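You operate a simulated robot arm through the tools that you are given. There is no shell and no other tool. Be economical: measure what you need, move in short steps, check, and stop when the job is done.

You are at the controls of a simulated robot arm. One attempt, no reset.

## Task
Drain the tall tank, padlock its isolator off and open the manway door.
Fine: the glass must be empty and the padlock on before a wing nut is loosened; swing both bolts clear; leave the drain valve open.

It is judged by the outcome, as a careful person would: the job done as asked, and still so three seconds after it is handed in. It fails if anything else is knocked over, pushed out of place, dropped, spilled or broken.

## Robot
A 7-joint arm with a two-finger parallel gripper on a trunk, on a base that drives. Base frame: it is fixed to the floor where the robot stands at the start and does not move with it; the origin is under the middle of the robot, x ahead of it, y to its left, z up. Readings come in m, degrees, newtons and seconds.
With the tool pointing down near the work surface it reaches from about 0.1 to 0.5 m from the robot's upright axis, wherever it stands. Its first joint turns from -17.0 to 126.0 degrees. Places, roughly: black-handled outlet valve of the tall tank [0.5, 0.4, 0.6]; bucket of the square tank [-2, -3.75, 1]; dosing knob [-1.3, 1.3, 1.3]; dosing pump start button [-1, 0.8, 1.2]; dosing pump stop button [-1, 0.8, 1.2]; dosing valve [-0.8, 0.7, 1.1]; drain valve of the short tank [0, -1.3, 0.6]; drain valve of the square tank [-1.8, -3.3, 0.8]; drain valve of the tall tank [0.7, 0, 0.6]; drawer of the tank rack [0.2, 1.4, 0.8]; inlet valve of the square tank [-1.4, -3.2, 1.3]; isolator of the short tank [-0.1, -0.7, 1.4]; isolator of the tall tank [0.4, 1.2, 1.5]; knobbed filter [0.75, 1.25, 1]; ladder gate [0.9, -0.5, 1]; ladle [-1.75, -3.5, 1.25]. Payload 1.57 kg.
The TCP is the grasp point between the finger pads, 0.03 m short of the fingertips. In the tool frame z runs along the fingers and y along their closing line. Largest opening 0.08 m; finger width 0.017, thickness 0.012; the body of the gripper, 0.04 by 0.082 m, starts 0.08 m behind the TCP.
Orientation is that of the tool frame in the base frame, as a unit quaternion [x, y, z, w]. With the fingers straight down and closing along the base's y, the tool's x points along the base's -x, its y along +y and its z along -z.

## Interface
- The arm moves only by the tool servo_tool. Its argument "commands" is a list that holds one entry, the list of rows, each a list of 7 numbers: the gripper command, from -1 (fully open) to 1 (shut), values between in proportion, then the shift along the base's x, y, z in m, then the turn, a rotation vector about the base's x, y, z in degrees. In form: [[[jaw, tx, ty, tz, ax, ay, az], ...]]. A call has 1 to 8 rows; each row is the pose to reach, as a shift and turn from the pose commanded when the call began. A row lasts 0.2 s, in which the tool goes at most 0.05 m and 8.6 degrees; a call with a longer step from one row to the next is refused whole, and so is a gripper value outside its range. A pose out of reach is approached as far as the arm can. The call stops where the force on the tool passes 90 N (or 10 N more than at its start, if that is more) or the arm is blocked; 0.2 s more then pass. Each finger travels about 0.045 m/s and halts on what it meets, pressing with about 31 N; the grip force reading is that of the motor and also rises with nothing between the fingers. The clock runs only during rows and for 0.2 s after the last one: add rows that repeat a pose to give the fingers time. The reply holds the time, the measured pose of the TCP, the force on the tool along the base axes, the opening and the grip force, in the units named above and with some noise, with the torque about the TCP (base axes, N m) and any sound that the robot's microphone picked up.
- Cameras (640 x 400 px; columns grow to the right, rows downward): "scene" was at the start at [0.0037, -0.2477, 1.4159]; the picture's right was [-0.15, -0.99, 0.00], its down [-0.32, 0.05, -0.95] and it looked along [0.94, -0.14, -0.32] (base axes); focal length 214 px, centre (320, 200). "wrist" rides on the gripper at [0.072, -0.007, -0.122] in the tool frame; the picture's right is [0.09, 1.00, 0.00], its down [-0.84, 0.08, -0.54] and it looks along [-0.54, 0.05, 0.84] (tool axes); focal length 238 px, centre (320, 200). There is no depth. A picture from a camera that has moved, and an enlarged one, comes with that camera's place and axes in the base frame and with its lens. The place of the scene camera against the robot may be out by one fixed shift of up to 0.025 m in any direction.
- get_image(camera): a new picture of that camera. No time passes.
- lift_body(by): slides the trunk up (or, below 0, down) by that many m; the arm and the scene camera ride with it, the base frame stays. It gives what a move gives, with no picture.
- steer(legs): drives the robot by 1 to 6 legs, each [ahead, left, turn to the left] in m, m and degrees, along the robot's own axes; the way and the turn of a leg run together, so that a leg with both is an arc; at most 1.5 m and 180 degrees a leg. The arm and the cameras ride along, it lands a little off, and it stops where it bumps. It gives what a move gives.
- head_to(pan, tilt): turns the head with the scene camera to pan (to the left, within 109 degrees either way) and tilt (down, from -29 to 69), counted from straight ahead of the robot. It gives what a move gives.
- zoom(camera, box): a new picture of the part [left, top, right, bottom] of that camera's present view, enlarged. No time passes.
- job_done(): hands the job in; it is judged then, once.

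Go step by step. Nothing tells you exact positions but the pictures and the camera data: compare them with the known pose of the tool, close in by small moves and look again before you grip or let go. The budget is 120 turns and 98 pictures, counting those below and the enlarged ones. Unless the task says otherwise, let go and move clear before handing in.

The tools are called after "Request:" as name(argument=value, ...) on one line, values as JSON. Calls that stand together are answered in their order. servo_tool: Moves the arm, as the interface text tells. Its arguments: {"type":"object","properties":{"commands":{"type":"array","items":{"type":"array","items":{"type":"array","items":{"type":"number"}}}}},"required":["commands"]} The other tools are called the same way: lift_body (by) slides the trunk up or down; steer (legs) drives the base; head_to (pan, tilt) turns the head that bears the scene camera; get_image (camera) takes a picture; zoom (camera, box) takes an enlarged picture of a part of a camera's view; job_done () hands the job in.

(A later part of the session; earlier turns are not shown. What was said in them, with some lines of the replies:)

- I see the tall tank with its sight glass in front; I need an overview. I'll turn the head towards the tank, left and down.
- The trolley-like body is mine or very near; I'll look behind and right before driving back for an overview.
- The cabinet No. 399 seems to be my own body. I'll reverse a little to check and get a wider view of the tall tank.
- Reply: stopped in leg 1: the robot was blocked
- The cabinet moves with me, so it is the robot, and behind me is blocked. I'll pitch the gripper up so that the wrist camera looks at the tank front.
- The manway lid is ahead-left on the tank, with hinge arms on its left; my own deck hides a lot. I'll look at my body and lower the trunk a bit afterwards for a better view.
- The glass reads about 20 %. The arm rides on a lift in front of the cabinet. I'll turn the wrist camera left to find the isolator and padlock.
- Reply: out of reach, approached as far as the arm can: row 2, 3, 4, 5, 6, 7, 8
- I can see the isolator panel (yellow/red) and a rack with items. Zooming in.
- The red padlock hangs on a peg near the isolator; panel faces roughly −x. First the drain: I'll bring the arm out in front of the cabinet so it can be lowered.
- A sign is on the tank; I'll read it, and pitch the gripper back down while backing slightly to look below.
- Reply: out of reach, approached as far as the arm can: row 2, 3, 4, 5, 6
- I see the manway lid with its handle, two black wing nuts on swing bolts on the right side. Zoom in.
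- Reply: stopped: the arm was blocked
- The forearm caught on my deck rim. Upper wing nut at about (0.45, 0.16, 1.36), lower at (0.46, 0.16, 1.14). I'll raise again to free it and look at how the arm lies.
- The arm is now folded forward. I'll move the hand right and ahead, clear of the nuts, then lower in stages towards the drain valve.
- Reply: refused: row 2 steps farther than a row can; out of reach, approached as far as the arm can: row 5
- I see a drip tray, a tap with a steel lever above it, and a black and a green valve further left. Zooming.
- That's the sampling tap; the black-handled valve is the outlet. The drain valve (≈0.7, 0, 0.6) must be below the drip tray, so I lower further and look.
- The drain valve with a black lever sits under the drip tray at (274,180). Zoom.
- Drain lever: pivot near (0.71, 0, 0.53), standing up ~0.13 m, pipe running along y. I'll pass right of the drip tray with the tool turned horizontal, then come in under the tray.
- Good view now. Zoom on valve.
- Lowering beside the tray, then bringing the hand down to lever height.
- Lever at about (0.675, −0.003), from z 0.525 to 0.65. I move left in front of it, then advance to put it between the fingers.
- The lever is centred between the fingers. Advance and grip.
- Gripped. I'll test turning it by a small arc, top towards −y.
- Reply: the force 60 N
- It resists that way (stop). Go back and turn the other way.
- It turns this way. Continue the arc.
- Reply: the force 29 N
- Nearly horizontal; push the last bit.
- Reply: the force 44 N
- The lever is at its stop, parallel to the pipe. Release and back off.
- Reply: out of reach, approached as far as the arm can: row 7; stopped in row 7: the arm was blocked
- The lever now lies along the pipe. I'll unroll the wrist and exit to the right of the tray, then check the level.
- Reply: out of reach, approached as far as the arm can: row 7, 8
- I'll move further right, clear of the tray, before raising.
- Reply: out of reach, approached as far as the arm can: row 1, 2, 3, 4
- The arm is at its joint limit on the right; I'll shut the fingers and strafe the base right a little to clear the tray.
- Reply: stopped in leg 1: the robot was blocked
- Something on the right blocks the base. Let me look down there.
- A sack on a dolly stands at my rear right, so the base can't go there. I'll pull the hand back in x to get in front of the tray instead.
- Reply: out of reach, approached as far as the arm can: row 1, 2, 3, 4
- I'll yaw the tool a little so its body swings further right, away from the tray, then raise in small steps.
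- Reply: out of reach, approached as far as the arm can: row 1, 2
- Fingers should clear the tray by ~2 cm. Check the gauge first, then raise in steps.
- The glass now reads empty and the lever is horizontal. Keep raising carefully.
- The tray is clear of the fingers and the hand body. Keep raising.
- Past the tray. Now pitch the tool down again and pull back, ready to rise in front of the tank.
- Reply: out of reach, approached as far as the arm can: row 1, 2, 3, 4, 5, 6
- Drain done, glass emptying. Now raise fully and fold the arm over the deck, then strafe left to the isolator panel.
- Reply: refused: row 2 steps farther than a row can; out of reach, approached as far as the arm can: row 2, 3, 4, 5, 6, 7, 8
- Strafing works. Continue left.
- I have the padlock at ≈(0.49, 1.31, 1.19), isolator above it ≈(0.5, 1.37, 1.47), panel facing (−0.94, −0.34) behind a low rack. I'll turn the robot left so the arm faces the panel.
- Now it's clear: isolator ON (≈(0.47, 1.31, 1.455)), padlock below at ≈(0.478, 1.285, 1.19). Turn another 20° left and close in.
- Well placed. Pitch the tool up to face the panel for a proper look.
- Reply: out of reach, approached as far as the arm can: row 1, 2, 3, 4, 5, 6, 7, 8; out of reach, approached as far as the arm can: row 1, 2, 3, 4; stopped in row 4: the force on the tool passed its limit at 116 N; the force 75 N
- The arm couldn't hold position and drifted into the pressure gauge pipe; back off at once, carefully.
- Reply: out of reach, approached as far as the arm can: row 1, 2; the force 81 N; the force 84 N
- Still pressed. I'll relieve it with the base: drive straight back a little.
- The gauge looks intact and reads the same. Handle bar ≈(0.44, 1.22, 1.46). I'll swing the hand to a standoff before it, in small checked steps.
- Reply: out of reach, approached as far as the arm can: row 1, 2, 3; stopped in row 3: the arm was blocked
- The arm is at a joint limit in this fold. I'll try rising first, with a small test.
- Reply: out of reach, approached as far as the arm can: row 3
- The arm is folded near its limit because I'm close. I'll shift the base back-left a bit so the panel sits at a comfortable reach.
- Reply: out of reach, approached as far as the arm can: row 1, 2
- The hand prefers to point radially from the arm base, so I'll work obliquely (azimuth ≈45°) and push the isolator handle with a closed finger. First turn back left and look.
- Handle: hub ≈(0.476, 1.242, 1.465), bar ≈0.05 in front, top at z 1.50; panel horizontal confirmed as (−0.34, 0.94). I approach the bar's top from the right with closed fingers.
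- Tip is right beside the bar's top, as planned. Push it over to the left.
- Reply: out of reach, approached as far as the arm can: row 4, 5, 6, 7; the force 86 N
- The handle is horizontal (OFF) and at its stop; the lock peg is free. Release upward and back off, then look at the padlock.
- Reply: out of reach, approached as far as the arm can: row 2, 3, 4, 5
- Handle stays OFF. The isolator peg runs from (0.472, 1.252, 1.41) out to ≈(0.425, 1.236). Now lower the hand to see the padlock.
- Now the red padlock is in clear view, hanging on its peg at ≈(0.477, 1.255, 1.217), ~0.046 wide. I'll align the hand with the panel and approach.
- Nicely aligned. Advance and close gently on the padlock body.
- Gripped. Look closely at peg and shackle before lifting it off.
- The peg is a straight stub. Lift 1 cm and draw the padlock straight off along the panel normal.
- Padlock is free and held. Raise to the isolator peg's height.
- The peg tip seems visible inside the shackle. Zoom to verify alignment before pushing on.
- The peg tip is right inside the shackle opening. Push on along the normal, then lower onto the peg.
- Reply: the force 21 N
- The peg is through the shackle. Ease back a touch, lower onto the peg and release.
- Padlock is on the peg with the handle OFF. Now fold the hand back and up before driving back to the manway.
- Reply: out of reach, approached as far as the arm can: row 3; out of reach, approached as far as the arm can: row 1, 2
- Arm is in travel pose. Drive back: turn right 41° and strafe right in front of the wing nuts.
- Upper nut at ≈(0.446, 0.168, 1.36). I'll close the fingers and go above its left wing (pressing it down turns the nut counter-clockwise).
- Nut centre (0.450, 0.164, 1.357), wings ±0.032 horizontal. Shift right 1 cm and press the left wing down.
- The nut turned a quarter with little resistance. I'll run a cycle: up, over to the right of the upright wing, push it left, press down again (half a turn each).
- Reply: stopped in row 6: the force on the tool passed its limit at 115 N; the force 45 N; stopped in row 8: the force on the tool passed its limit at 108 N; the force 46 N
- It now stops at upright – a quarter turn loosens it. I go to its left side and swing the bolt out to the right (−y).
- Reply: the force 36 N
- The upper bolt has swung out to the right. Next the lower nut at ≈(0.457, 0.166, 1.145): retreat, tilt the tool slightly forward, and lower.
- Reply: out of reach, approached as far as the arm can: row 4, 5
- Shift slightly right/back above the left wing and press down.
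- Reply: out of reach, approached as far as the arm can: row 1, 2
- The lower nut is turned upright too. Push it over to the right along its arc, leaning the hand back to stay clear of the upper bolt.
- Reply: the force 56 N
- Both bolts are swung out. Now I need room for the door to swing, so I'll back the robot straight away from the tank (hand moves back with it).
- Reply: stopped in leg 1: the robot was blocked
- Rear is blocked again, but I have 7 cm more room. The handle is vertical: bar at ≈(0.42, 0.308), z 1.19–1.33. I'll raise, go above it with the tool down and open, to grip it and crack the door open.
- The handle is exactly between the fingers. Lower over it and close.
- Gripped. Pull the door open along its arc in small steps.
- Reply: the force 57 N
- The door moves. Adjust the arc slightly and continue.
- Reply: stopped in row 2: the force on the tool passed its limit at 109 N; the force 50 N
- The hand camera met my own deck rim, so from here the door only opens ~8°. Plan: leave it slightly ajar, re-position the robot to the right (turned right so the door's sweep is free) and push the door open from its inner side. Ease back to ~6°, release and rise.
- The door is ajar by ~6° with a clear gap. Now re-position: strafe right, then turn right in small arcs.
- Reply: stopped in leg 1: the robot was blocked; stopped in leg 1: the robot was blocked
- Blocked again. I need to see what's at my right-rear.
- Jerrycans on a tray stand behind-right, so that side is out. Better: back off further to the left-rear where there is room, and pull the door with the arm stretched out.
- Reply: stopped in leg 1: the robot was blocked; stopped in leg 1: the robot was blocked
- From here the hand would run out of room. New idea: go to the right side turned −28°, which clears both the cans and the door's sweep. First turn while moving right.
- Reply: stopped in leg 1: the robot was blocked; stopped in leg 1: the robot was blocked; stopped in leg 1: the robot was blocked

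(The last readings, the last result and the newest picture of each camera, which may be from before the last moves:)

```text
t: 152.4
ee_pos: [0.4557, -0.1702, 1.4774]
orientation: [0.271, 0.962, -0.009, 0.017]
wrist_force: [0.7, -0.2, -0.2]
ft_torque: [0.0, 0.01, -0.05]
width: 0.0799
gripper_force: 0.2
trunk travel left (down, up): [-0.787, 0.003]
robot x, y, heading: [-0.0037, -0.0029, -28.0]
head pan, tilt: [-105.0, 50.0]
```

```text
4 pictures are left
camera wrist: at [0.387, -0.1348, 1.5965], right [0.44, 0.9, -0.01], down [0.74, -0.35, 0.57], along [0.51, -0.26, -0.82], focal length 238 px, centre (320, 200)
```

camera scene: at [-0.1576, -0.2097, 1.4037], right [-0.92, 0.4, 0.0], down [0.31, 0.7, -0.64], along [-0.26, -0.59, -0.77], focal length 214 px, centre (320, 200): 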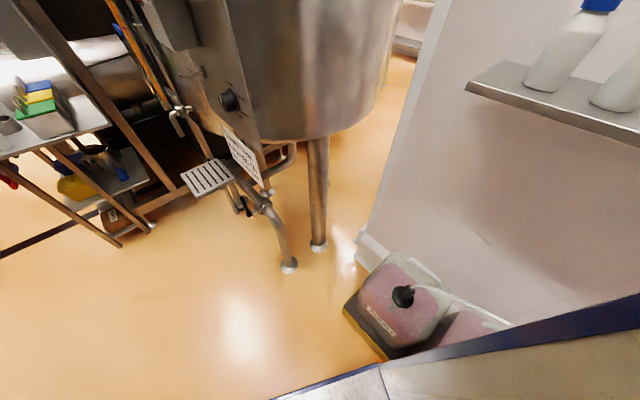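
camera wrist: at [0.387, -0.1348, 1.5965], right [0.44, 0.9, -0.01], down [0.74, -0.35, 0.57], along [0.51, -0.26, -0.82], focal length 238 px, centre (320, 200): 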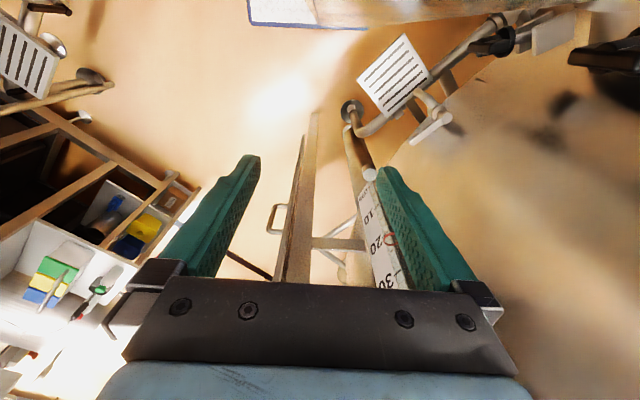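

I'm at the wanted spot, glass reads empty. Swing the hand left to above the door handle.

Request:
servo_tool(commands=[[[-1, -0.015, 0.045, 0.01, 0, 0, 6.5], [-1, -0.03, 0.09, 0.01, 0, 0, 13], [-1, -0.04, 0.135, 0.01, 0, 0, 19.5], [-1, -0.045, 0.18, 0.01, 0, 0, 26], [-1, -0.045, 0.225, 0.01, 0, 0, 32.5], [-1, -0.045, 0.27, 0.01, 0, 0, 39], [-1, -0.045, 0.315, 0.01, 0, 0, 45.5], [-1, -0.045, 0.36, 0.01, 0, 0, 52]]])

```text
t: 153.4
ee_pos: [0.4274, -0.0312, 1.4883]
orientation: [0.092, 0.995, -0.014, 0.028]
wrist_force: [22.2, -40.6, -0.5]
ft_torque: [-1.12, -0.58, -0.84]
width: 0.0483
gripper_force: 0.1
trunk travel left (down, up): [-0.787, 0.003]
robot x, y, heading: [-0.0022, -0.0022, -27.9]
head pan, tilt: [-105.0, 50.0]
stopped in row 4: the force on the tool passed its limit at 105 N (the readings are from after the stop); the commanded pose is now the measured one
```

The finger touched my own deck rim; back off, rise and go over it.

Request:
servo_tool(commands=[[[-1, 0.015, -0.03, 0.0, 0, 0, 0], [-1, 0.015, -0.03, 0.04, 0, 0, 0], [-1, 0.015, -0.03, 0.075, 0, 0, 0]]])

Request:
servo_tool(commands=[[[-1, -0.005, 0.04, 0.0, 0, 0, 5], [-1, -0.01, 0.08, 0.0, 0, 0, 10], [-1, -0.015, 0.125, 0.0, 0, 0, 15], [-1, -0.02, 0.17, 0.0, 0, 0, 20], [-1, -0.02, 0.215, 0.0, 0, 0, 25], [-1, -0.02, 0.26, 0, 0, 0, 30], [-1, -0.02, 0.305, 0, 0, 0, 35], [-1, -0.02, 0.35, 0, 0, 0, 35]]])

```text
t: 154.2
ee_pos: [0.4359, -0.051, 1.563]
orientation: [0.085, 0.996, -0.013, 0.027]
wrist_force: [-0.3, -0.6, -0.2]
ft_torque: [-0.01, -0.02, 0.01]
width: 0.0797
gripper_force: 0.0
trunk travel left (down, up): [-0.787, 0.003]
robot x, y, heading: [0.0003, -0.0009, -28.0]
head pan, tilt: [-105.0, 50.0]
```

```text
t: 156.0
ee_pos: [0.3725, 0.087, 1.5602]
orientation: [-0.219, 0.975, -0.003, 0.032]
wrist_force: [-0.8, 0.8, -0.3]
ft_torque: [-0.07, -0.05, -0.01]
width: 0.0801
gripper_force: 0.0
out of reach, approached as far as the arm can: row 3, 4, 5, 6, 7, 8
trunk travel left (down, up): [-0.787, 0.003]
robot x, y, heading: [-0.0033, -0.0017, -27.8]
head pan, tilt: [-105.0, 50.0]
```

I'll yaw and pitch the tool outwards to extend the reach beyond the deck's edge.

Request:
servo_tool(commands=[[[-0.4, 0.0, 0.0, 0.0, 0, 0, 8], [-0.4, 0.0, 0.0, 0.0, 0, 0, 16], [-0.4, 0.0, 0.01, 0, 0, 0, 24], [-0.4, 0.0, 0.01, 0, 0, 0, 32], [-0.4, 0.0, 0.01, 0, 0, 0, 38]]])

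Request:
servo_tool(commands=[[[-0.4, 0.005, 0.02, -0.01, 7.2, -3.4, 0], [-0.4, 0.01, 0.045, -0.02, 14.4, -6.8, 0], [-0.4, 0.015, 0.07, -0.03, 21.6, -10.2, 0], [-0.4, 0.02, 0.095, -0.05, 28.8, -13.6, 0], [-0.4, 0.025, 0.12, -0.07, 28.8, -13.6, 0]]])

```text
t: 157.2
ee_pos: [0.3734, 0.0913, 1.5611]
orientation: [-0.525, 0.851, 0.008, 0.03]
wrist_force: [-0.6, -1.2, 0.0]
ft_torque: [0.01, 0.02, 0.02]
width: 0.056
gripper_force: 0.0
out of reach, approached as far as the arm can: row 3, 4, 5
trunk travel left (down, up): [-0.787, 0.003]
robot x, y, heading: [-0.0056, 0.0005, -27.9]
head pan, tilt: [-105.0, 50.0]
```

```text
t: 158.4
ee_pos: [0.3955, 0.2105, 1.4912]
orientation: [-0.497, 0.814, 0.157, 0.257]
wrist_force: [-0.2, 1.2, -0.4]
ft_torque: [0.03, 0.03, 0.0]
width: 0.056
gripper_force: 0.2
trunk travel left (down, up): [-0.787, 0.003]
robot x, y, heading: [-0.0033, 0.0005, -28.2]
head pan, tilt: [-105.0, 50.0]
```

Reachable now. Move to a standoff 10 cm before the handle and check.

Request:
servo_tool(commands=[[[-0.4, 0.001, 0.025, -0.04, 0, 0, 0], [-0.4, 0.002, 0.04, -0.08, 0, 0, 0], [-0.4, 0.0025, 0.0495, -0.119, 0, 0, 0]]])

Request:
get_image(camera="wrist")

```text
t: 159.1
ee_pos: [0.4017, 0.2548, 1.4161]
orientation: [-0.495, 0.812, 0.155, 0.267]
wrist_force: [-3.5, -8.3, 39.1]
ft_torque: [-4.4, 2.5, 0.16]
width: 0.056
gripper_force: 0.1
trunk travel left (down, up): [-0.787, 0.003]
robot x, y, heading: [-0.0025, -0.0029, -28.1]
head pan, tilt: [-105.0, 50.0]
stopped in row 3: the force on the tool passed its limit at 138 N (the readings are from after the stop); the commanded pose is now the measured one
```

```text
3 pictures are left
camera wrist: at [0.3465, 0.1365, 1.4721], right [-0.92, 0.39, -0.07], down [0.09, 0.36, 0.93], along [0.39, 0.85, -0.36], focal length 238 px, centre (320, 200)
```

wrist: 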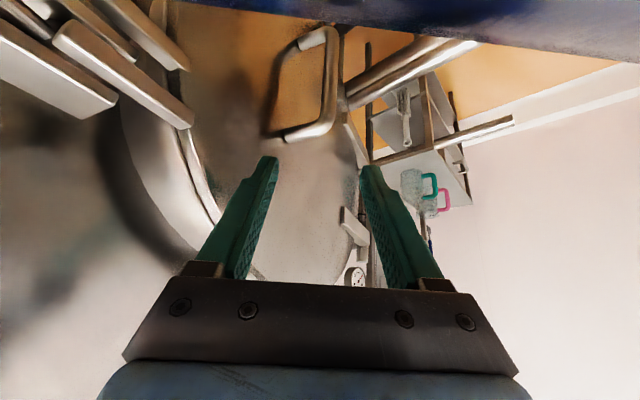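

My hand camera rests on my deck rim. Rise, make the tool steeper and yaw it so the camera clears the rim, then come down on the handle.

Request:
servo_tool(commands=[[[-0.4, 0, 0, 0.035, 0, 0, 0], [-0.4, 0, 0.01, 0.035, -3.5, 1.7, -6], [-0.4, 0, 0.02, 0.035, -7, 3.4, -12], [-0.4, 0.005, 0.035, 0.03, -10.8, 5.1, -18], [-0.4, 0.01, 0.045, 0.01, -10.8, 5.1, -20], [-0.4, 0.018, 0.054, -0.02, -10.8, 5.1, -20]]])

```text
t: 160.5
ee_pos: [0.4212, 0.2348, 1.4525]
orientation: [-0.44, 0.861, 0.107, 0.234]
wrist_force: [-0.1, 0.5, 0.5]
ft_torque: [0.0, 0.0, 0.02]
width: 0.0562
gripper_force: 0.0
out of reach, approached as far as the arm can: row 2, 3, 4, 5, 6
trunk travel left (down, up): [-0.787, 0.003]
robot x, y, heading: [-0.0046, -0.0039, -28.2]
head pan, tilt: [-105.0, 50.0]
```

Steeper isn't reachable. Instead I'll roll the hand 90° about its axis so the camera goes to the free side rather than over my deck, and hook the handle with closed fingers.

Request:
servo_tool(commands=[[[0, -0.01, 0, 0.025, 2.6, 3.3, -7.3], [1, -0.02, 0, 0.05, 5.2, 6.6, -14.6], [1, -0.02, 0, 0.06, 7.8, 9.9, -21.9], [1, -0.02, 0, 0.06, 10.4, 13.2, -29.2], [1, -0.02, 0, 0.06, 13, 16.5, -36.5], [1, -0.02, 0, 0.06, 15.6, 19.8, -43.8], [1, -0.02, 0, 0.06, 18.2, 23.1, -51.1], [1, -0.02, 0, 0.06, 20.8, 26.4, -58.4]]])

```text
t: 162.3
ee_pos: [0.4135, 0.2048, 1.558]
orientation: [0.12, 0.954, 0.235, 0.142]
wrist_force: [0.0, 1.3, -0.1]
ft_torque: [-0.11, 0.0, -0.05]
width: 0.0001
gripper_force: 21.0
out of reach, approached as far as the arm can: row 2, 3, 4, 5, 6, 7, 8
trunk travel left (down, up): [-0.787, 0.003]
robot x, y, heading: [-0.0019, -0.0017, -28.0]
head pan, tilt: [-105.0, 50.0]
```

Orientation is as wanted (camera on the free side). Approach along the finger axis to put the closed fingertips behind the handle bar.

Request:
servo_tool(commands=[[[1, -0.005, 0.01, -0.045, 0, 0, 0], [1, -0.01, 0.025, -0.09, 0, 0, 0], [1, -0.014, 0.041, -0.13, 0, 0, 0], [1, -0.014, 0.041, -0.155, 0, 0, 0]]])

Request:
get_image(camera="wrist")

```text
t: 163.3
ee_pos: [0.4039, 0.2447, 1.4036]
orientation: [0.112, 0.96, 0.22, 0.134]
wrist_force: [-0.4, 0.8, -0.2]
ft_torque: [0.01, 0.02, -0.02]
width: 0.0
gripper_force: 21.5
trunk travel left (down, up): [-0.787, 0.003]
robot x, y, heading: [-0.0011, -0.0, -27.9]
head pan, tilt: [-105.0, 50.0]
```

```text
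2 pictures are left
camera wrist: at [0.2991, 0.2116, 1.4908], right [0.07, 0.9, 0.43], down [0.63, -0.37, 0.68], along [0.77, 0.22, -0.59], focal length 238 px, centre (320, 200)
```

wrist: 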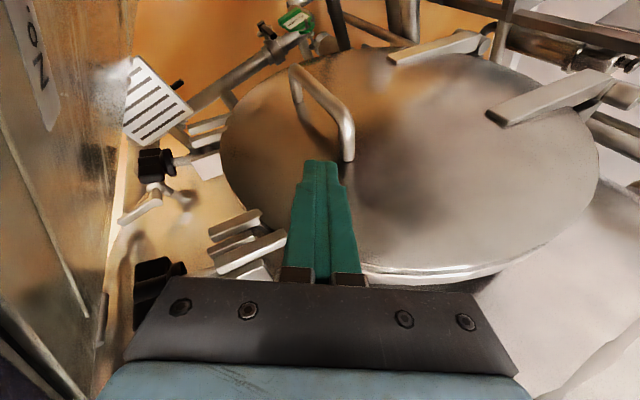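

Confirmed: handle bar at (0.428, 0.31), door still closed. Slide the fingertips in behind the bar.

Request:
servo_tool(commands=[[[1, 0.012, 0.015, -0.035, 0, 0, 0], [1, 0.024, 0.031, -0.07, 0, 0, 0], [1, 0.036, 0.047, -0.1, 0, 0, 0], [1, 0.046, 0.062, -0.128, 0, 0, 0]]])

```text
t: 164.3
ee_pos: [0.4583, 0.2329, 1.321]
orientation: [0.113, 0.959, 0.221, 0.133]
wrist_force: [0.9, -0.8, -0.3]
ft_torque: [0.06, 0.06, 0.07]
width: 0.0001
gripper_force: 21.4
out of reach, approached as far as the arm can: row 1, 2, 3, 4
trunk travel left (down, up): [-0.787, 0.003]
robot x, y, heading: [-0.0031, -0.0001, -28.2]
head pan, tilt: [-105.0, 50.0]
```

Reach ends just short. Lower slightly and let the base carry the hand the last 7 cm in behind the bar.

Request:
servo_tool(commands=[[[1, 0, 0, -0.03, 0, 0, 0], [1, 0.0, 0, -0.03, 0, 0, 0]]])

Request:
steer(legs=[[-0.05, 0.055, 0]])

```text
t: 164.9
ee_pos: [0.4594, 0.2408, 1.3071]
orientation: [0.114, 0.957, 0.229, 0.14]
wrist_force: [-0.4, -0.8, 0.7]
ft_torque: [0.01, 0.0, 0.03]
width: 0.0
gripper_force: 21.7
out of reach, approached as far as the arm can: row 1, 2
trunk travel left (down, up): [-0.787, 0.003]
robot x, y, heading: [-0.0007, 0.0002, -27.8]
head pan, tilt: [-105.0, 50.0]
```

```text
t: 165.9
ee_pos: [0.441, 0.3134, 1.3052]
orientation: [0.113, 0.957, 0.228, 0.139]
wrist_force: [-0.2, 0.6, 0.8]
ft_torque: [-0.02, -0.01, -0.02]
width: 0.0003
gripper_force: 20.9
trunk travel left (down, up): [-0.787, 0.003]
robot x, y, heading: [-0.0253, 0.0741, -27.7]
head pan, tilt: [-105.0, 50.0]
```

The fingertips are behind the bar without contact force. Pull gently to crack the door a few degrees.

Request:
servo_tool(commands=[[[1, -0.012, 0.002, 0, 0, 0, 0], [1, -0.024, 0.004, 0, 0, 0, 0], [1, -0.036, 0.007, 0, 0, 0, 0], [1, -0.046, 0.009, 0, 0, 0, 0]]])

```text
t: 167.1
ee_pos: [0.4245, 0.3227, 1.3154]
orientation: [0.131, 0.951, 0.241, 0.144]
wrist_force: [0.1, -0.1, 0.5]
ft_torque: [0.02, 0.0, 0.04]
width: 0.0
gripper_force: 21.4
out of reach, approached as far as the arm can: row 4
trunk travel left (down, up): [-0.787, 0.003]
robot x, y, heading: [-0.0202, 0.0723, -28.2]
head pan, tilt: [-105.0, 50.0]
stopped in row 4: the arm was blocked; the commanded pose is now the measured one
```

Request:
get_image(camera="wrist")

```text
1 pictures are left
camera wrist: at [0.3162, 0.29, 1.3996], right [0.1, 0.88, 0.47], down [0.61, -0.43, 0.67], along [0.79, 0.22, -0.57], focal length 238 px, centre (320, 200)
```

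wrist: 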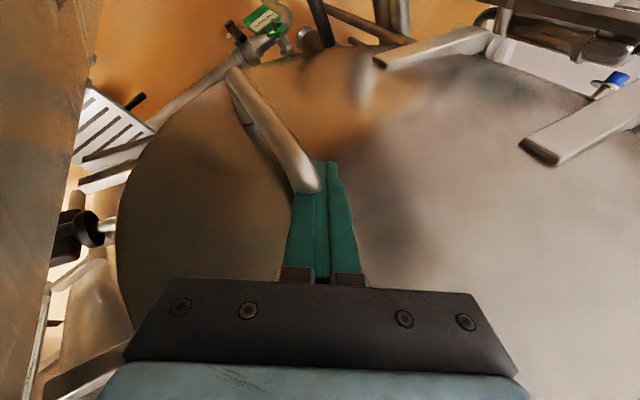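

The bar is in front of the finger now (door cracked ~2°). Use the base to pull further: drive a little back-right.

Request:
steer(legs=[[-0.034, -0.032, 0]])

```text
t: 168.0
ee_pos: [0.4127, 0.3176, 1.3209]
orientation: [0.134, 0.949, 0.246, 0.146]
wrist_force: [0.6, 0.0, -0.2]
ft_torque: [-0.01, -0.01, -0.02]
width: 0.0
gripper_force: 21.4
trunk travel left (down, up): [-0.787, 0.003]
robot x, y, heading: [-0.0336, 0.0667, -28.0]
head pan, tilt: [-105.0, 50.0]
stopped in leg 1: the robot was blocked; the commanded pose is now the measured one
```

Request:
steer(legs=[[0.02, -0.04, 0]])

```text
t: 168.8
ee_pos: [0.4196, 0.2986, 1.3244]
orientation: [0.14, 0.947, 0.249, 0.148]
wrist_force: [0.3, -0.3, 0.4]
ft_torque: [-0.01, 0.0, 0.07]
width: 0.0002
gripper_force: 21.0
trunk travel left (down, up): [-0.787, 0.003]
robot x, y, heading: [-0.0281, 0.0516, -28.6]
head pan, tilt: [-105.0, 50.0]
stopped in leg 1: the robot was blocked; the commanded pose is now the measured one
```

Request:
servo_tool(commands=[[[1, 0.0, 0.015, 0.0, 0, 0, 0], [1, -0.015, 0.02, 0.01, 0, 0, 0], [1, -0.03, 0.022, 0.01, 0, 0, 0], [1, -0.045, 0.024, 0.01, 0, 0, 0], [1, -0.06, 0.027, 0.01, 0, 0, 0]]])

```text
t: 170.0
ee_pos: [0.357, 0.3081, 1.3517]
orientation: [0.138, 0.948, 0.248, 0.148]
wrist_force: [1.1, 0.2, -0.2]
ft_torque: [0.02, 0.04, 0.06]
width: 0.0
gripper_force: 21.8
out of reach, approached as far as the arm can: row 1, 2, 3, 4, 5
trunk travel left (down, up): [-0.787, 0.003]
robot x, y, heading: [-0.0276, 0.0503, -28.7]
head pan, tilt: [-105.0, 50.0]
```

Request:
get_image(camera="wrist")

```text
0 pictures are left
camera wrist: at [0.2474, 0.2746, 1.4344], right [0.1, 0.87, 0.49], down [0.59, -0.45, 0.67], along [0.8, 0.22, -0.56], focal length 238 px, centre (320, 200)
```

wrist: 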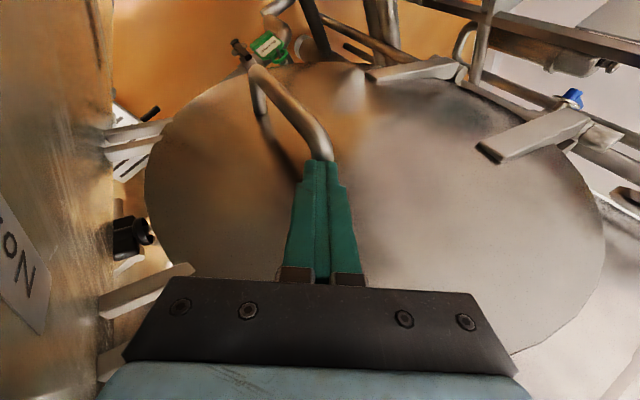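

The handle bar has come along: the door is now ~10° open. No pictures are left, so I go by pose and force from here. Withdraw the finger upward first.

Request:
servo_tool(commands=[[[1, -0.01, -0.015, 0.03, 0, 0, 0], [1, -0.015, -0.03, 0.065, 0, 0, 0], [1, -0.015, -0.045, 0.1, 0, 0, 0], [1, -0.01, -0.055, 0.135, 0, 0, 0]]])

Request:
steer(legs=[[0.02, -0.05, 0]])

```text
t: 171.0
ee_pos: [0.3492, 0.2517, 1.4892]
orientation: [0.139, 0.947, 0.248, 0.149]
wrist_force: [0.4, -0.2, -0.1]
ft_torque: [-0.02, 0.02, 0.02]
width: 0.0
gripper_force: 20.9
trunk travel left (down, up): [-0.787, 0.003]
robot x, y, heading: [-0.0283, 0.0523, -28.7]
head pan, tilt: [-105.0, 50.0]
```

```text
t: 172.1
ee_pos: [0.362, 0.217, 1.4898]
orientation: [0.151, 0.945, 0.246, 0.152]
wrist_force: [-0.7, -0.1, -0.9]
ft_torque: [0.01, 0.04, 0.04]
width: 0.0
gripper_force: 21.3
trunk travel left (down, up): [-0.787, 0.003]
robot x, y, heading: [-0.0199, 0.0262, -29.7]
head pan, tilt: [-105.0, 50.0]
stopped in leg 1: the robot was blocked; the commanded pose is now the measured one
```

Request:
steer(legs=[[0.035, -0.02, 1.5]])

```text
t: 172.9
ee_pos: [0.3762, 0.1926, 1.4884]
orientation: [0.137, 0.947, 0.248, 0.149]
wrist_force: [-0.3, -0.3, 0.3]
ft_torque: [-0.02, 0.01, -0.02]
width: 0.0
gripper_force: 21.1
trunk travel left (down, up): [-0.787, 0.003]
robot x, y, heading: [-0.0018, -0.0103, -28.3]
head pan, tilt: [-105.0, 50.0]
```

Now over the gap behind the lid's rim and down into it, on the inner side.

Request:
servo_tool(commands=[[[1, 0.03, 0.015, 0.0, 0, 0, 0], [1, 0.06, 0.03, 0.0, 0, 0, 0], [1, 0.068, 0.038, -0.035, 0, 0, 0], [1, 0.076, 0.045, -0.07, 0, 0, 0], [1, 0.08, 0.05, -0.105, 0, 0, 0], [1, 0.082, 0.052, -0.135, 0, 0, 0]]])

```text
t: 174.3
ee_pos: [0.4791, 0.2295, 1.377]
orientation: [0.137, 0.947, 0.249, 0.148]
wrist_force: [0.2, -0.1, -0.6]
ft_torque: [-0.02, 0.04, 0.04]
width: 0.0002
gripper_force: 21.2
out of reach, approached as far as the arm can: row 4, 5, 6
trunk travel left (down, up): [-0.787, 0.003]
robot x, y, heading: [-0.0012, -0.0107, -28.6]
head pan, tilt: [-105.0, 50.0]
```

No contact, the tip is in the gap. Now push the door outward along its arc, raising slightly to keep clear of my deck.

Request:
servo_tool(commands=[[[1, -0.03, 0.003, 0.01, 0, 0, 0], [1, -0.07, 0.008, 0.02, 0, 0, 0], [1, -0.1, 0.015, 0.028, 0, 0, 0], [1, -0.13, 0.025, 0.03, 0, 0, 0], [1, -0.155, 0.035, 0.03, 0, 0, 0], [1, -0.18, 0.045, 0.03, 0, 0, 0]]])

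```text
t: 175.7
ee_pos: [0.2981, 0.2735, 1.4107]
orientation: [0.138, 0.946, 0.251, 0.148]
wrist_force: [-0.1, 0.1, 0.5]
ft_torque: [-0.03, 0.0, 0.01]
width: 0.0002
gripper_force: 21.0
out of reach, approached as far as the arm can: row 6
trunk travel left (down, up): [-0.787, 0.003]
robot x, y, heading: [0.0048, -0.0093, -28.5]
head pan, tilt: [-105.0, 50.0]
```

Force is nearly zero, so I must check the finger is truly on the door's inner side: go back, lower, and see whether it reaches the neck freely.

Request:
servo_tool(commands=[[[1, 0.045, -0.01, 0.0, 0, 0, 0], [1, 0.09, -0.025, 0.0, 0, 0, 0], [1, 0.12, -0.03, -0.025, 0, 0, 0], [1, 0.14, -0.035, -0.05, 0, 0, 0], [1, 0.17, -0.04, -0.05, 0, 0, 0]]])

```text
t: 176.9
ee_pos: [0.4666, 0.2326, 1.3614]
orientation: [0.137, 0.947, 0.25, 0.148]
wrist_force: [-1.4, 0.5, 1.0]
ft_torque: [-0.03, -0.05, -0.04]
width: 0.0
gripper_force: 21.3
trunk travel left (down, up): [-0.787, 0.003]
robot x, y, heading: [0.0002, -0.0098, -28.2]
head pan, tilt: [-105.0, 50.0]
```

It reached the neck freely, so the finger is inside the lid. Sweep out again, staying as low as possible.

Request:
servo_tool(commands=[[[1, -0.035, 0.008, 0.0, 0, 0, 0], [1, -0.07, 0.018, 0.0, 0, 0, 0], [1, -0.1, 0.028, 0.01, 0, 0, 0], [1, -0.13, 0.04, 0.02, 0, 0, 0], [1, -0.155, 0.048, 0.03, 0, 0, 0], [1, -0.18, 0.055, 0.038, 0, 0, 0], [1, -0.2, 0.06, 0.045, 0, 0, 0]]])

```text
t: 178.5
ee_pos: [0.2681, 0.2925, 1.4044]
orientation: [0.137, 0.947, 0.249, 0.149]
wrist_force: [-0.1, 0.8, 0.2]
ft_torque: [0.03, 0.04, 0.02]
width: 0.0001
gripper_force: 21.3
out of reach, approached as far as the arm can: row 1, 2, 3, 4
trunk travel left (down, up): [-0.787, 0.003]
robot x, y, heading: [0.0011, -0.0097, -28.4]
head pan, tilt: [-105.0, 50.0]
```

Door should be ~26° now. Roll the hand further so the camera clears my deck, letting me stay low on the lid.

Request:
servo_tool(commands=[[[1, 0, 0, 0, 2.6, 3.3, -7.3], [1, 0, 0, 0, 5.2, 6.6, -14.6], [1, 0, 0, 0, 7.8, 9.9, -21.9], [1, 0, 0, 0, 10.4, 13.2, -29.2], [1, 0, 0, 0, 13, 16.5, -36.5], [1, 0, 0, 0, 15.6, 19.8, -43.8], [1, 0, 0, 0, 18.2, 23.1, -51.1]]])

```text
t: 180.1
ee_pos: [0.2689, 0.2921, 1.4059]
orientation: [0.595, 0.756, 0.27, 0.031]
wrist_force: [-0.4, -0.2, -0.1]
ft_torque: [0.01, 0.03, -0.02]
width: 0.0
gripper_force: 21.1
trunk travel left (down, up): [-0.787, 0.003]
robot x, y, heading: [0.0021, -0.0091, -28.1]
head pan, tilt: [-105.0, 50.0]
```

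Rolled fine. Lower and keep pushing.

Request:
servo_tool(commands=[[[1, 0.01, 0, -0.025, 0, 0, 0], [1, 0.01, 0, -0.045, 0, 0, 0], [1, -0.02, 0.01, -0.045, 0, 0, 0], [1, -0.05, 0.018, -0.045, 0, 0, 0], [1, -0.08, 0.026, -0.045, 0, 0, 0], [1, -0.11, 0.034, -0.045, 0, 0, 0], [1, -0.14, 0.042, -0.045, 0, 0, 0]]])

```text
t: 181.3
ee_pos: [0.2217, 0.3167, 1.3643]
orientation: [0.6, 0.75, 0.276, 0.034]
wrist_force: [32.1, 44.9, -21.0]
ft_torque: [-2.12, 0.99, -1.26]
width: 0.0001
gripper_force: 21.0
trunk travel left (down, up): [-0.787, 0.003]
robot x, y, heading: [0.0008, -0.0107, -28.4]
head pan, tilt: [-105.0, 50.0]
stopped in row 5: the force on the tool passed its limit at 101 N (the readings are from after the stop); the commanded pose is now the measured one
```

Contact with my own deck edge (own body). Rise 4 cm and continue parallel to the cabinet side.

Request:
servo_tool(commands=[[[1, 0.005, 0.01, 0.035, 0, 0, 0], [1, -0.02, 0.02, 0.035, 0, 0, 0], [1, -0.045, 0.035, 0.035, 0, 0, 0], [1, -0.07, 0.05, 0.035, 0, 0, 0], [1, -0.095, 0.065, 0.035, 0, 0, 0]]])

```text
t: 182.5
ee_pos: [0.1217, 0.3754, 1.3992]
orientation: [0.599, 0.751, 0.276, 0.034]
wrist_force: [-0.8, -0.3, -0.5]
ft_torque: [0.03, -0.01, 0.03]
width: 0.0
gripper_force: 21.6
trunk travel left (down, up): [-0.787, 0.003]
robot x, y, heading: [0.0022, -0.0119, -28.4]
head pan, tilt: [-105.0, 50.0]
```

At ~47° now. Let the base carry the hand (and door) further: drive back-left.

Request:
steer(legs=[[-0.06, 0.055, 0], [-0.055, 0.053, 0]])

```text
t: 184.2
ee_pos: [0.0727, 0.526, 1.3983]
orientation: [0.598, 0.752, 0.275, 0.034]
wrist_force: [0.4, -0.1, 0.0]
ft_torque: [-0.02, 0.01, -0.01]
width: 0.0
gripper_force: 21.3
trunk travel left (down, up): [-0.787, 0.003]
robot x, y, heading: [-0.0514, 0.1394, -28.5]
head pan, tilt: [-105.0, 50.0]
```

No bump. To be certain the door is really open, I sweep the hand from here back towards the neck: it must pass freely if the door is behind it.

Request:
servo_tool(commands=[[[1, 0.047, -0.011, -0.01, 0, 0, 0], [1, 0.092, -0.026, -0.02, 0, 0, 0], [1, 0.137, -0.046, -0.03, 0, 0, 0], [1, 0.182, -0.066, -0.035, 0, 0, 0], [1, 0.227, -0.086, -0.035, 0, 0, 0], [1, 0.272, -0.106, -0.035, 0, 0, 0], [1, 0.317, -0.126, -0.035, 0, 0, 0], [1, 0.357, -0.141, -0.035, 0, 0, 0]]])

Request:
servo_tool(commands=[[[1, 0.025, -0.01, 0, 0, 0, 0], [1, 0.05, -0.02, 0, 0, 0, 0]]])

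```text
refused: row 3 steps farther than a row can; nothing moved
```

```text
t: 184.8
ee_pos: [0.1232, 0.5047, 1.4001]
orientation: [0.598, 0.752, 0.275, 0.034]
wrist_force: [0.2, 0.0, -0.8]
ft_torque: [0.02, -0.02, -0.01]
width: 0.0
gripper_force: 21.5
trunk travel left (down, up): [-0.787, 0.003]
robot x, y, heading: [-0.0517, 0.1384, -28.4]
head pan, tilt: [-105.0, 50.0]
```

Request:
servo_tool(commands=[[[1, 0.042, -0.018, -0.008, 0, 0, 0], [1, 0.084, -0.036, -0.016, 0, 0, 0], [1, 0.126, -0.054, -0.024, 0, 0, 0], [1, 0.168, -0.072, -0.032, 0, 0, 0], [1, 0.21, -0.088, -0.036, 0, 0, 0], [1, 0.252, -0.104, -0.036, 0, 0, 0], [1, 0.294, -0.116, -0.036, 0, 0, 0], [1, 0.335, -0.126, -0.036, 0, 0, 0]]])

```text
t: 186.6
ee_pos: [0.4548, 0.3797, 1.3633]
orientation: [0.598, 0.752, 0.276, 0.034]
wrist_force: [-1.0, -0.1, 0.2]
ft_torque: [-0.04, -0.09, -0.03]
width: 0.0
gripper_force: 21.1
trunk travel left (down, up): [-0.787, 0.003]
robot x, y, heading: [-0.0503, 0.1379, -28.4]
head pan, tilt: [-105.0, 50.0]
```

Request:
servo_tool(commands=[[[1, 0.02, 0.005, 0, 0, 0, 0], [1, 0.045, 0.01, 0, 0, 0, 0]]])

```text
t: 187.2
ee_pos: [0.486, 0.3737, 1.3657]
orientation: [0.597, 0.752, 0.277, 0.034]
wrist_force: [-0.7, 1.1, 0.0]
ft_torque: [-0.01, -0.02, 0.01]
width: 0.0
gripper_force: 21.3
out of reach, approached as far as the arm can: row 2
trunk travel left (down, up): [-0.787, 0.003]
robot x, y, heading: [-0.0455, 0.1392, -28.5]
head pan, tilt: [-105.0, 50.0]
5 turns are left
```

The tip is inside the neck opening without any contact, so the door is open behind it. One last outward sweep to hold it wide, then rise clear.

Request:
servo_tool(commands=[[[1, -0.042, 0.008, 0.0, 0, 0, 0], [1, -0.086, 0.018, 0.0, 0, 0, 0], [1, -0.13, 0.03, 0.004, 0, 0, 0], [1, -0.174, 0.045, 0.012, 0, 0, 0], [1, -0.218, 0.062, 0.02, 0, 0, 0], [1, -0.262, 0.08, 0.028, 0, 0, 0], [1, -0.306, 0.1, 0.034, 0, 0, 0], [1, -0.348, 0.122, 0.036, 0, 0, 0]]])

Request:
servo_tool(commands=[[[1, -0.025, 0.015, 0.0, 0, 0, 0], [1, -0.05, 0.03, 0.0, 0, 0, 0]]])

```text
t: 189.0
ee_pos: [0.1377, 0.4937, 1.402]
orientation: [0.599, 0.751, 0.275, 0.033]
wrist_force: [0.7, -0.8, 0.7]
ft_torque: [-0.02, -0.01, 0.01]
width: 0.0001
gripper_force: 21.5
trunk travel left (down, up): [-0.787, 0.003]
robot x, y, heading: [-0.048, 0.1379, -28.5]
head pan, tilt: [-105.0, 50.0]
```

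```text
t: 189.6
ee_pos: [0.0866, 0.5244, 1.4028]
orientation: [0.599, 0.751, 0.276, 0.034]
wrist_force: [0.5, -0.5, 1.0]
ft_torque: [0.0, 0.0, 0.04]
width: 0.0
gripper_force: 21.2
trunk travel left (down, up): [-0.787, 0.003]
robot x, y, heading: [-0.047, 0.1383, -28.4]
head pan, tilt: [-105.0, 50.0]
4 turns are left
```

Now move the hand away from the door, back to the inner side and up over my own deck.

Request:
servo_tool(commands=[[[1, 0.02, -0.02, 0.03, 0, 0, 0], [1, 0.03, -0.04, 0.06, 0, 0, 0], [1, 0.04, -0.06, 0.09, 0, 0, 0], [1, 0.05, -0.08, 0.11, 0, 0, 0]]])

```text
t: 190.6
ee_pos: [0.1373, 0.4467, 1.5128]
orientation: [0.598, 0.751, 0.277, 0.033]
wrist_force: [0.3, 0.3, 0.5]
ft_torque: [-0.01, -0.05, -0.01]
width: 0.0001
gripper_force: 21.5
trunk travel left (down, up): [-0.787, 0.003]
robot x, y, heading: [-0.0518, 0.1359, -28.4]
head pan, tilt: [-105.0, 50.0]
3 turns are left
```

The hand is clear of the door, so I am handing the job in.

Request:
job_done()

```text
The job is handed in.
```

I handed the job in with the tall tank drained, its isolator padlocked off and the manway door open. The last stage was done without pictures, so the door angle is inferred from touch.

- **Drain:** the drain valve lever is at its stop along the pipe and was left open. The sight glass read empty before I touched a wing nut.
- **Isolator:** the handle is turned to OFF. The red padlock hangs on the isolator's peg, and it went on before either nut was loosened.
- **Bolts:** both wing nuts are loosened and both bolts are swung out to the right, clear of the lid.
- **Door:** I estimate it is open about 60°. I could not see it, but the finger entered the neck opening freely. The sweep back out met no resistance.
- **Contacts on the way:**
  - The gripper pressed the pressure gauge by the panel at about 116 N. It looked intact and read the same afterwards.
  - The base bumped the jerrycan tray at my rear right several times. It looked in place in the one later picture I took of it.
  - My cabinet also pushed the partly open door shut once during repositioning.
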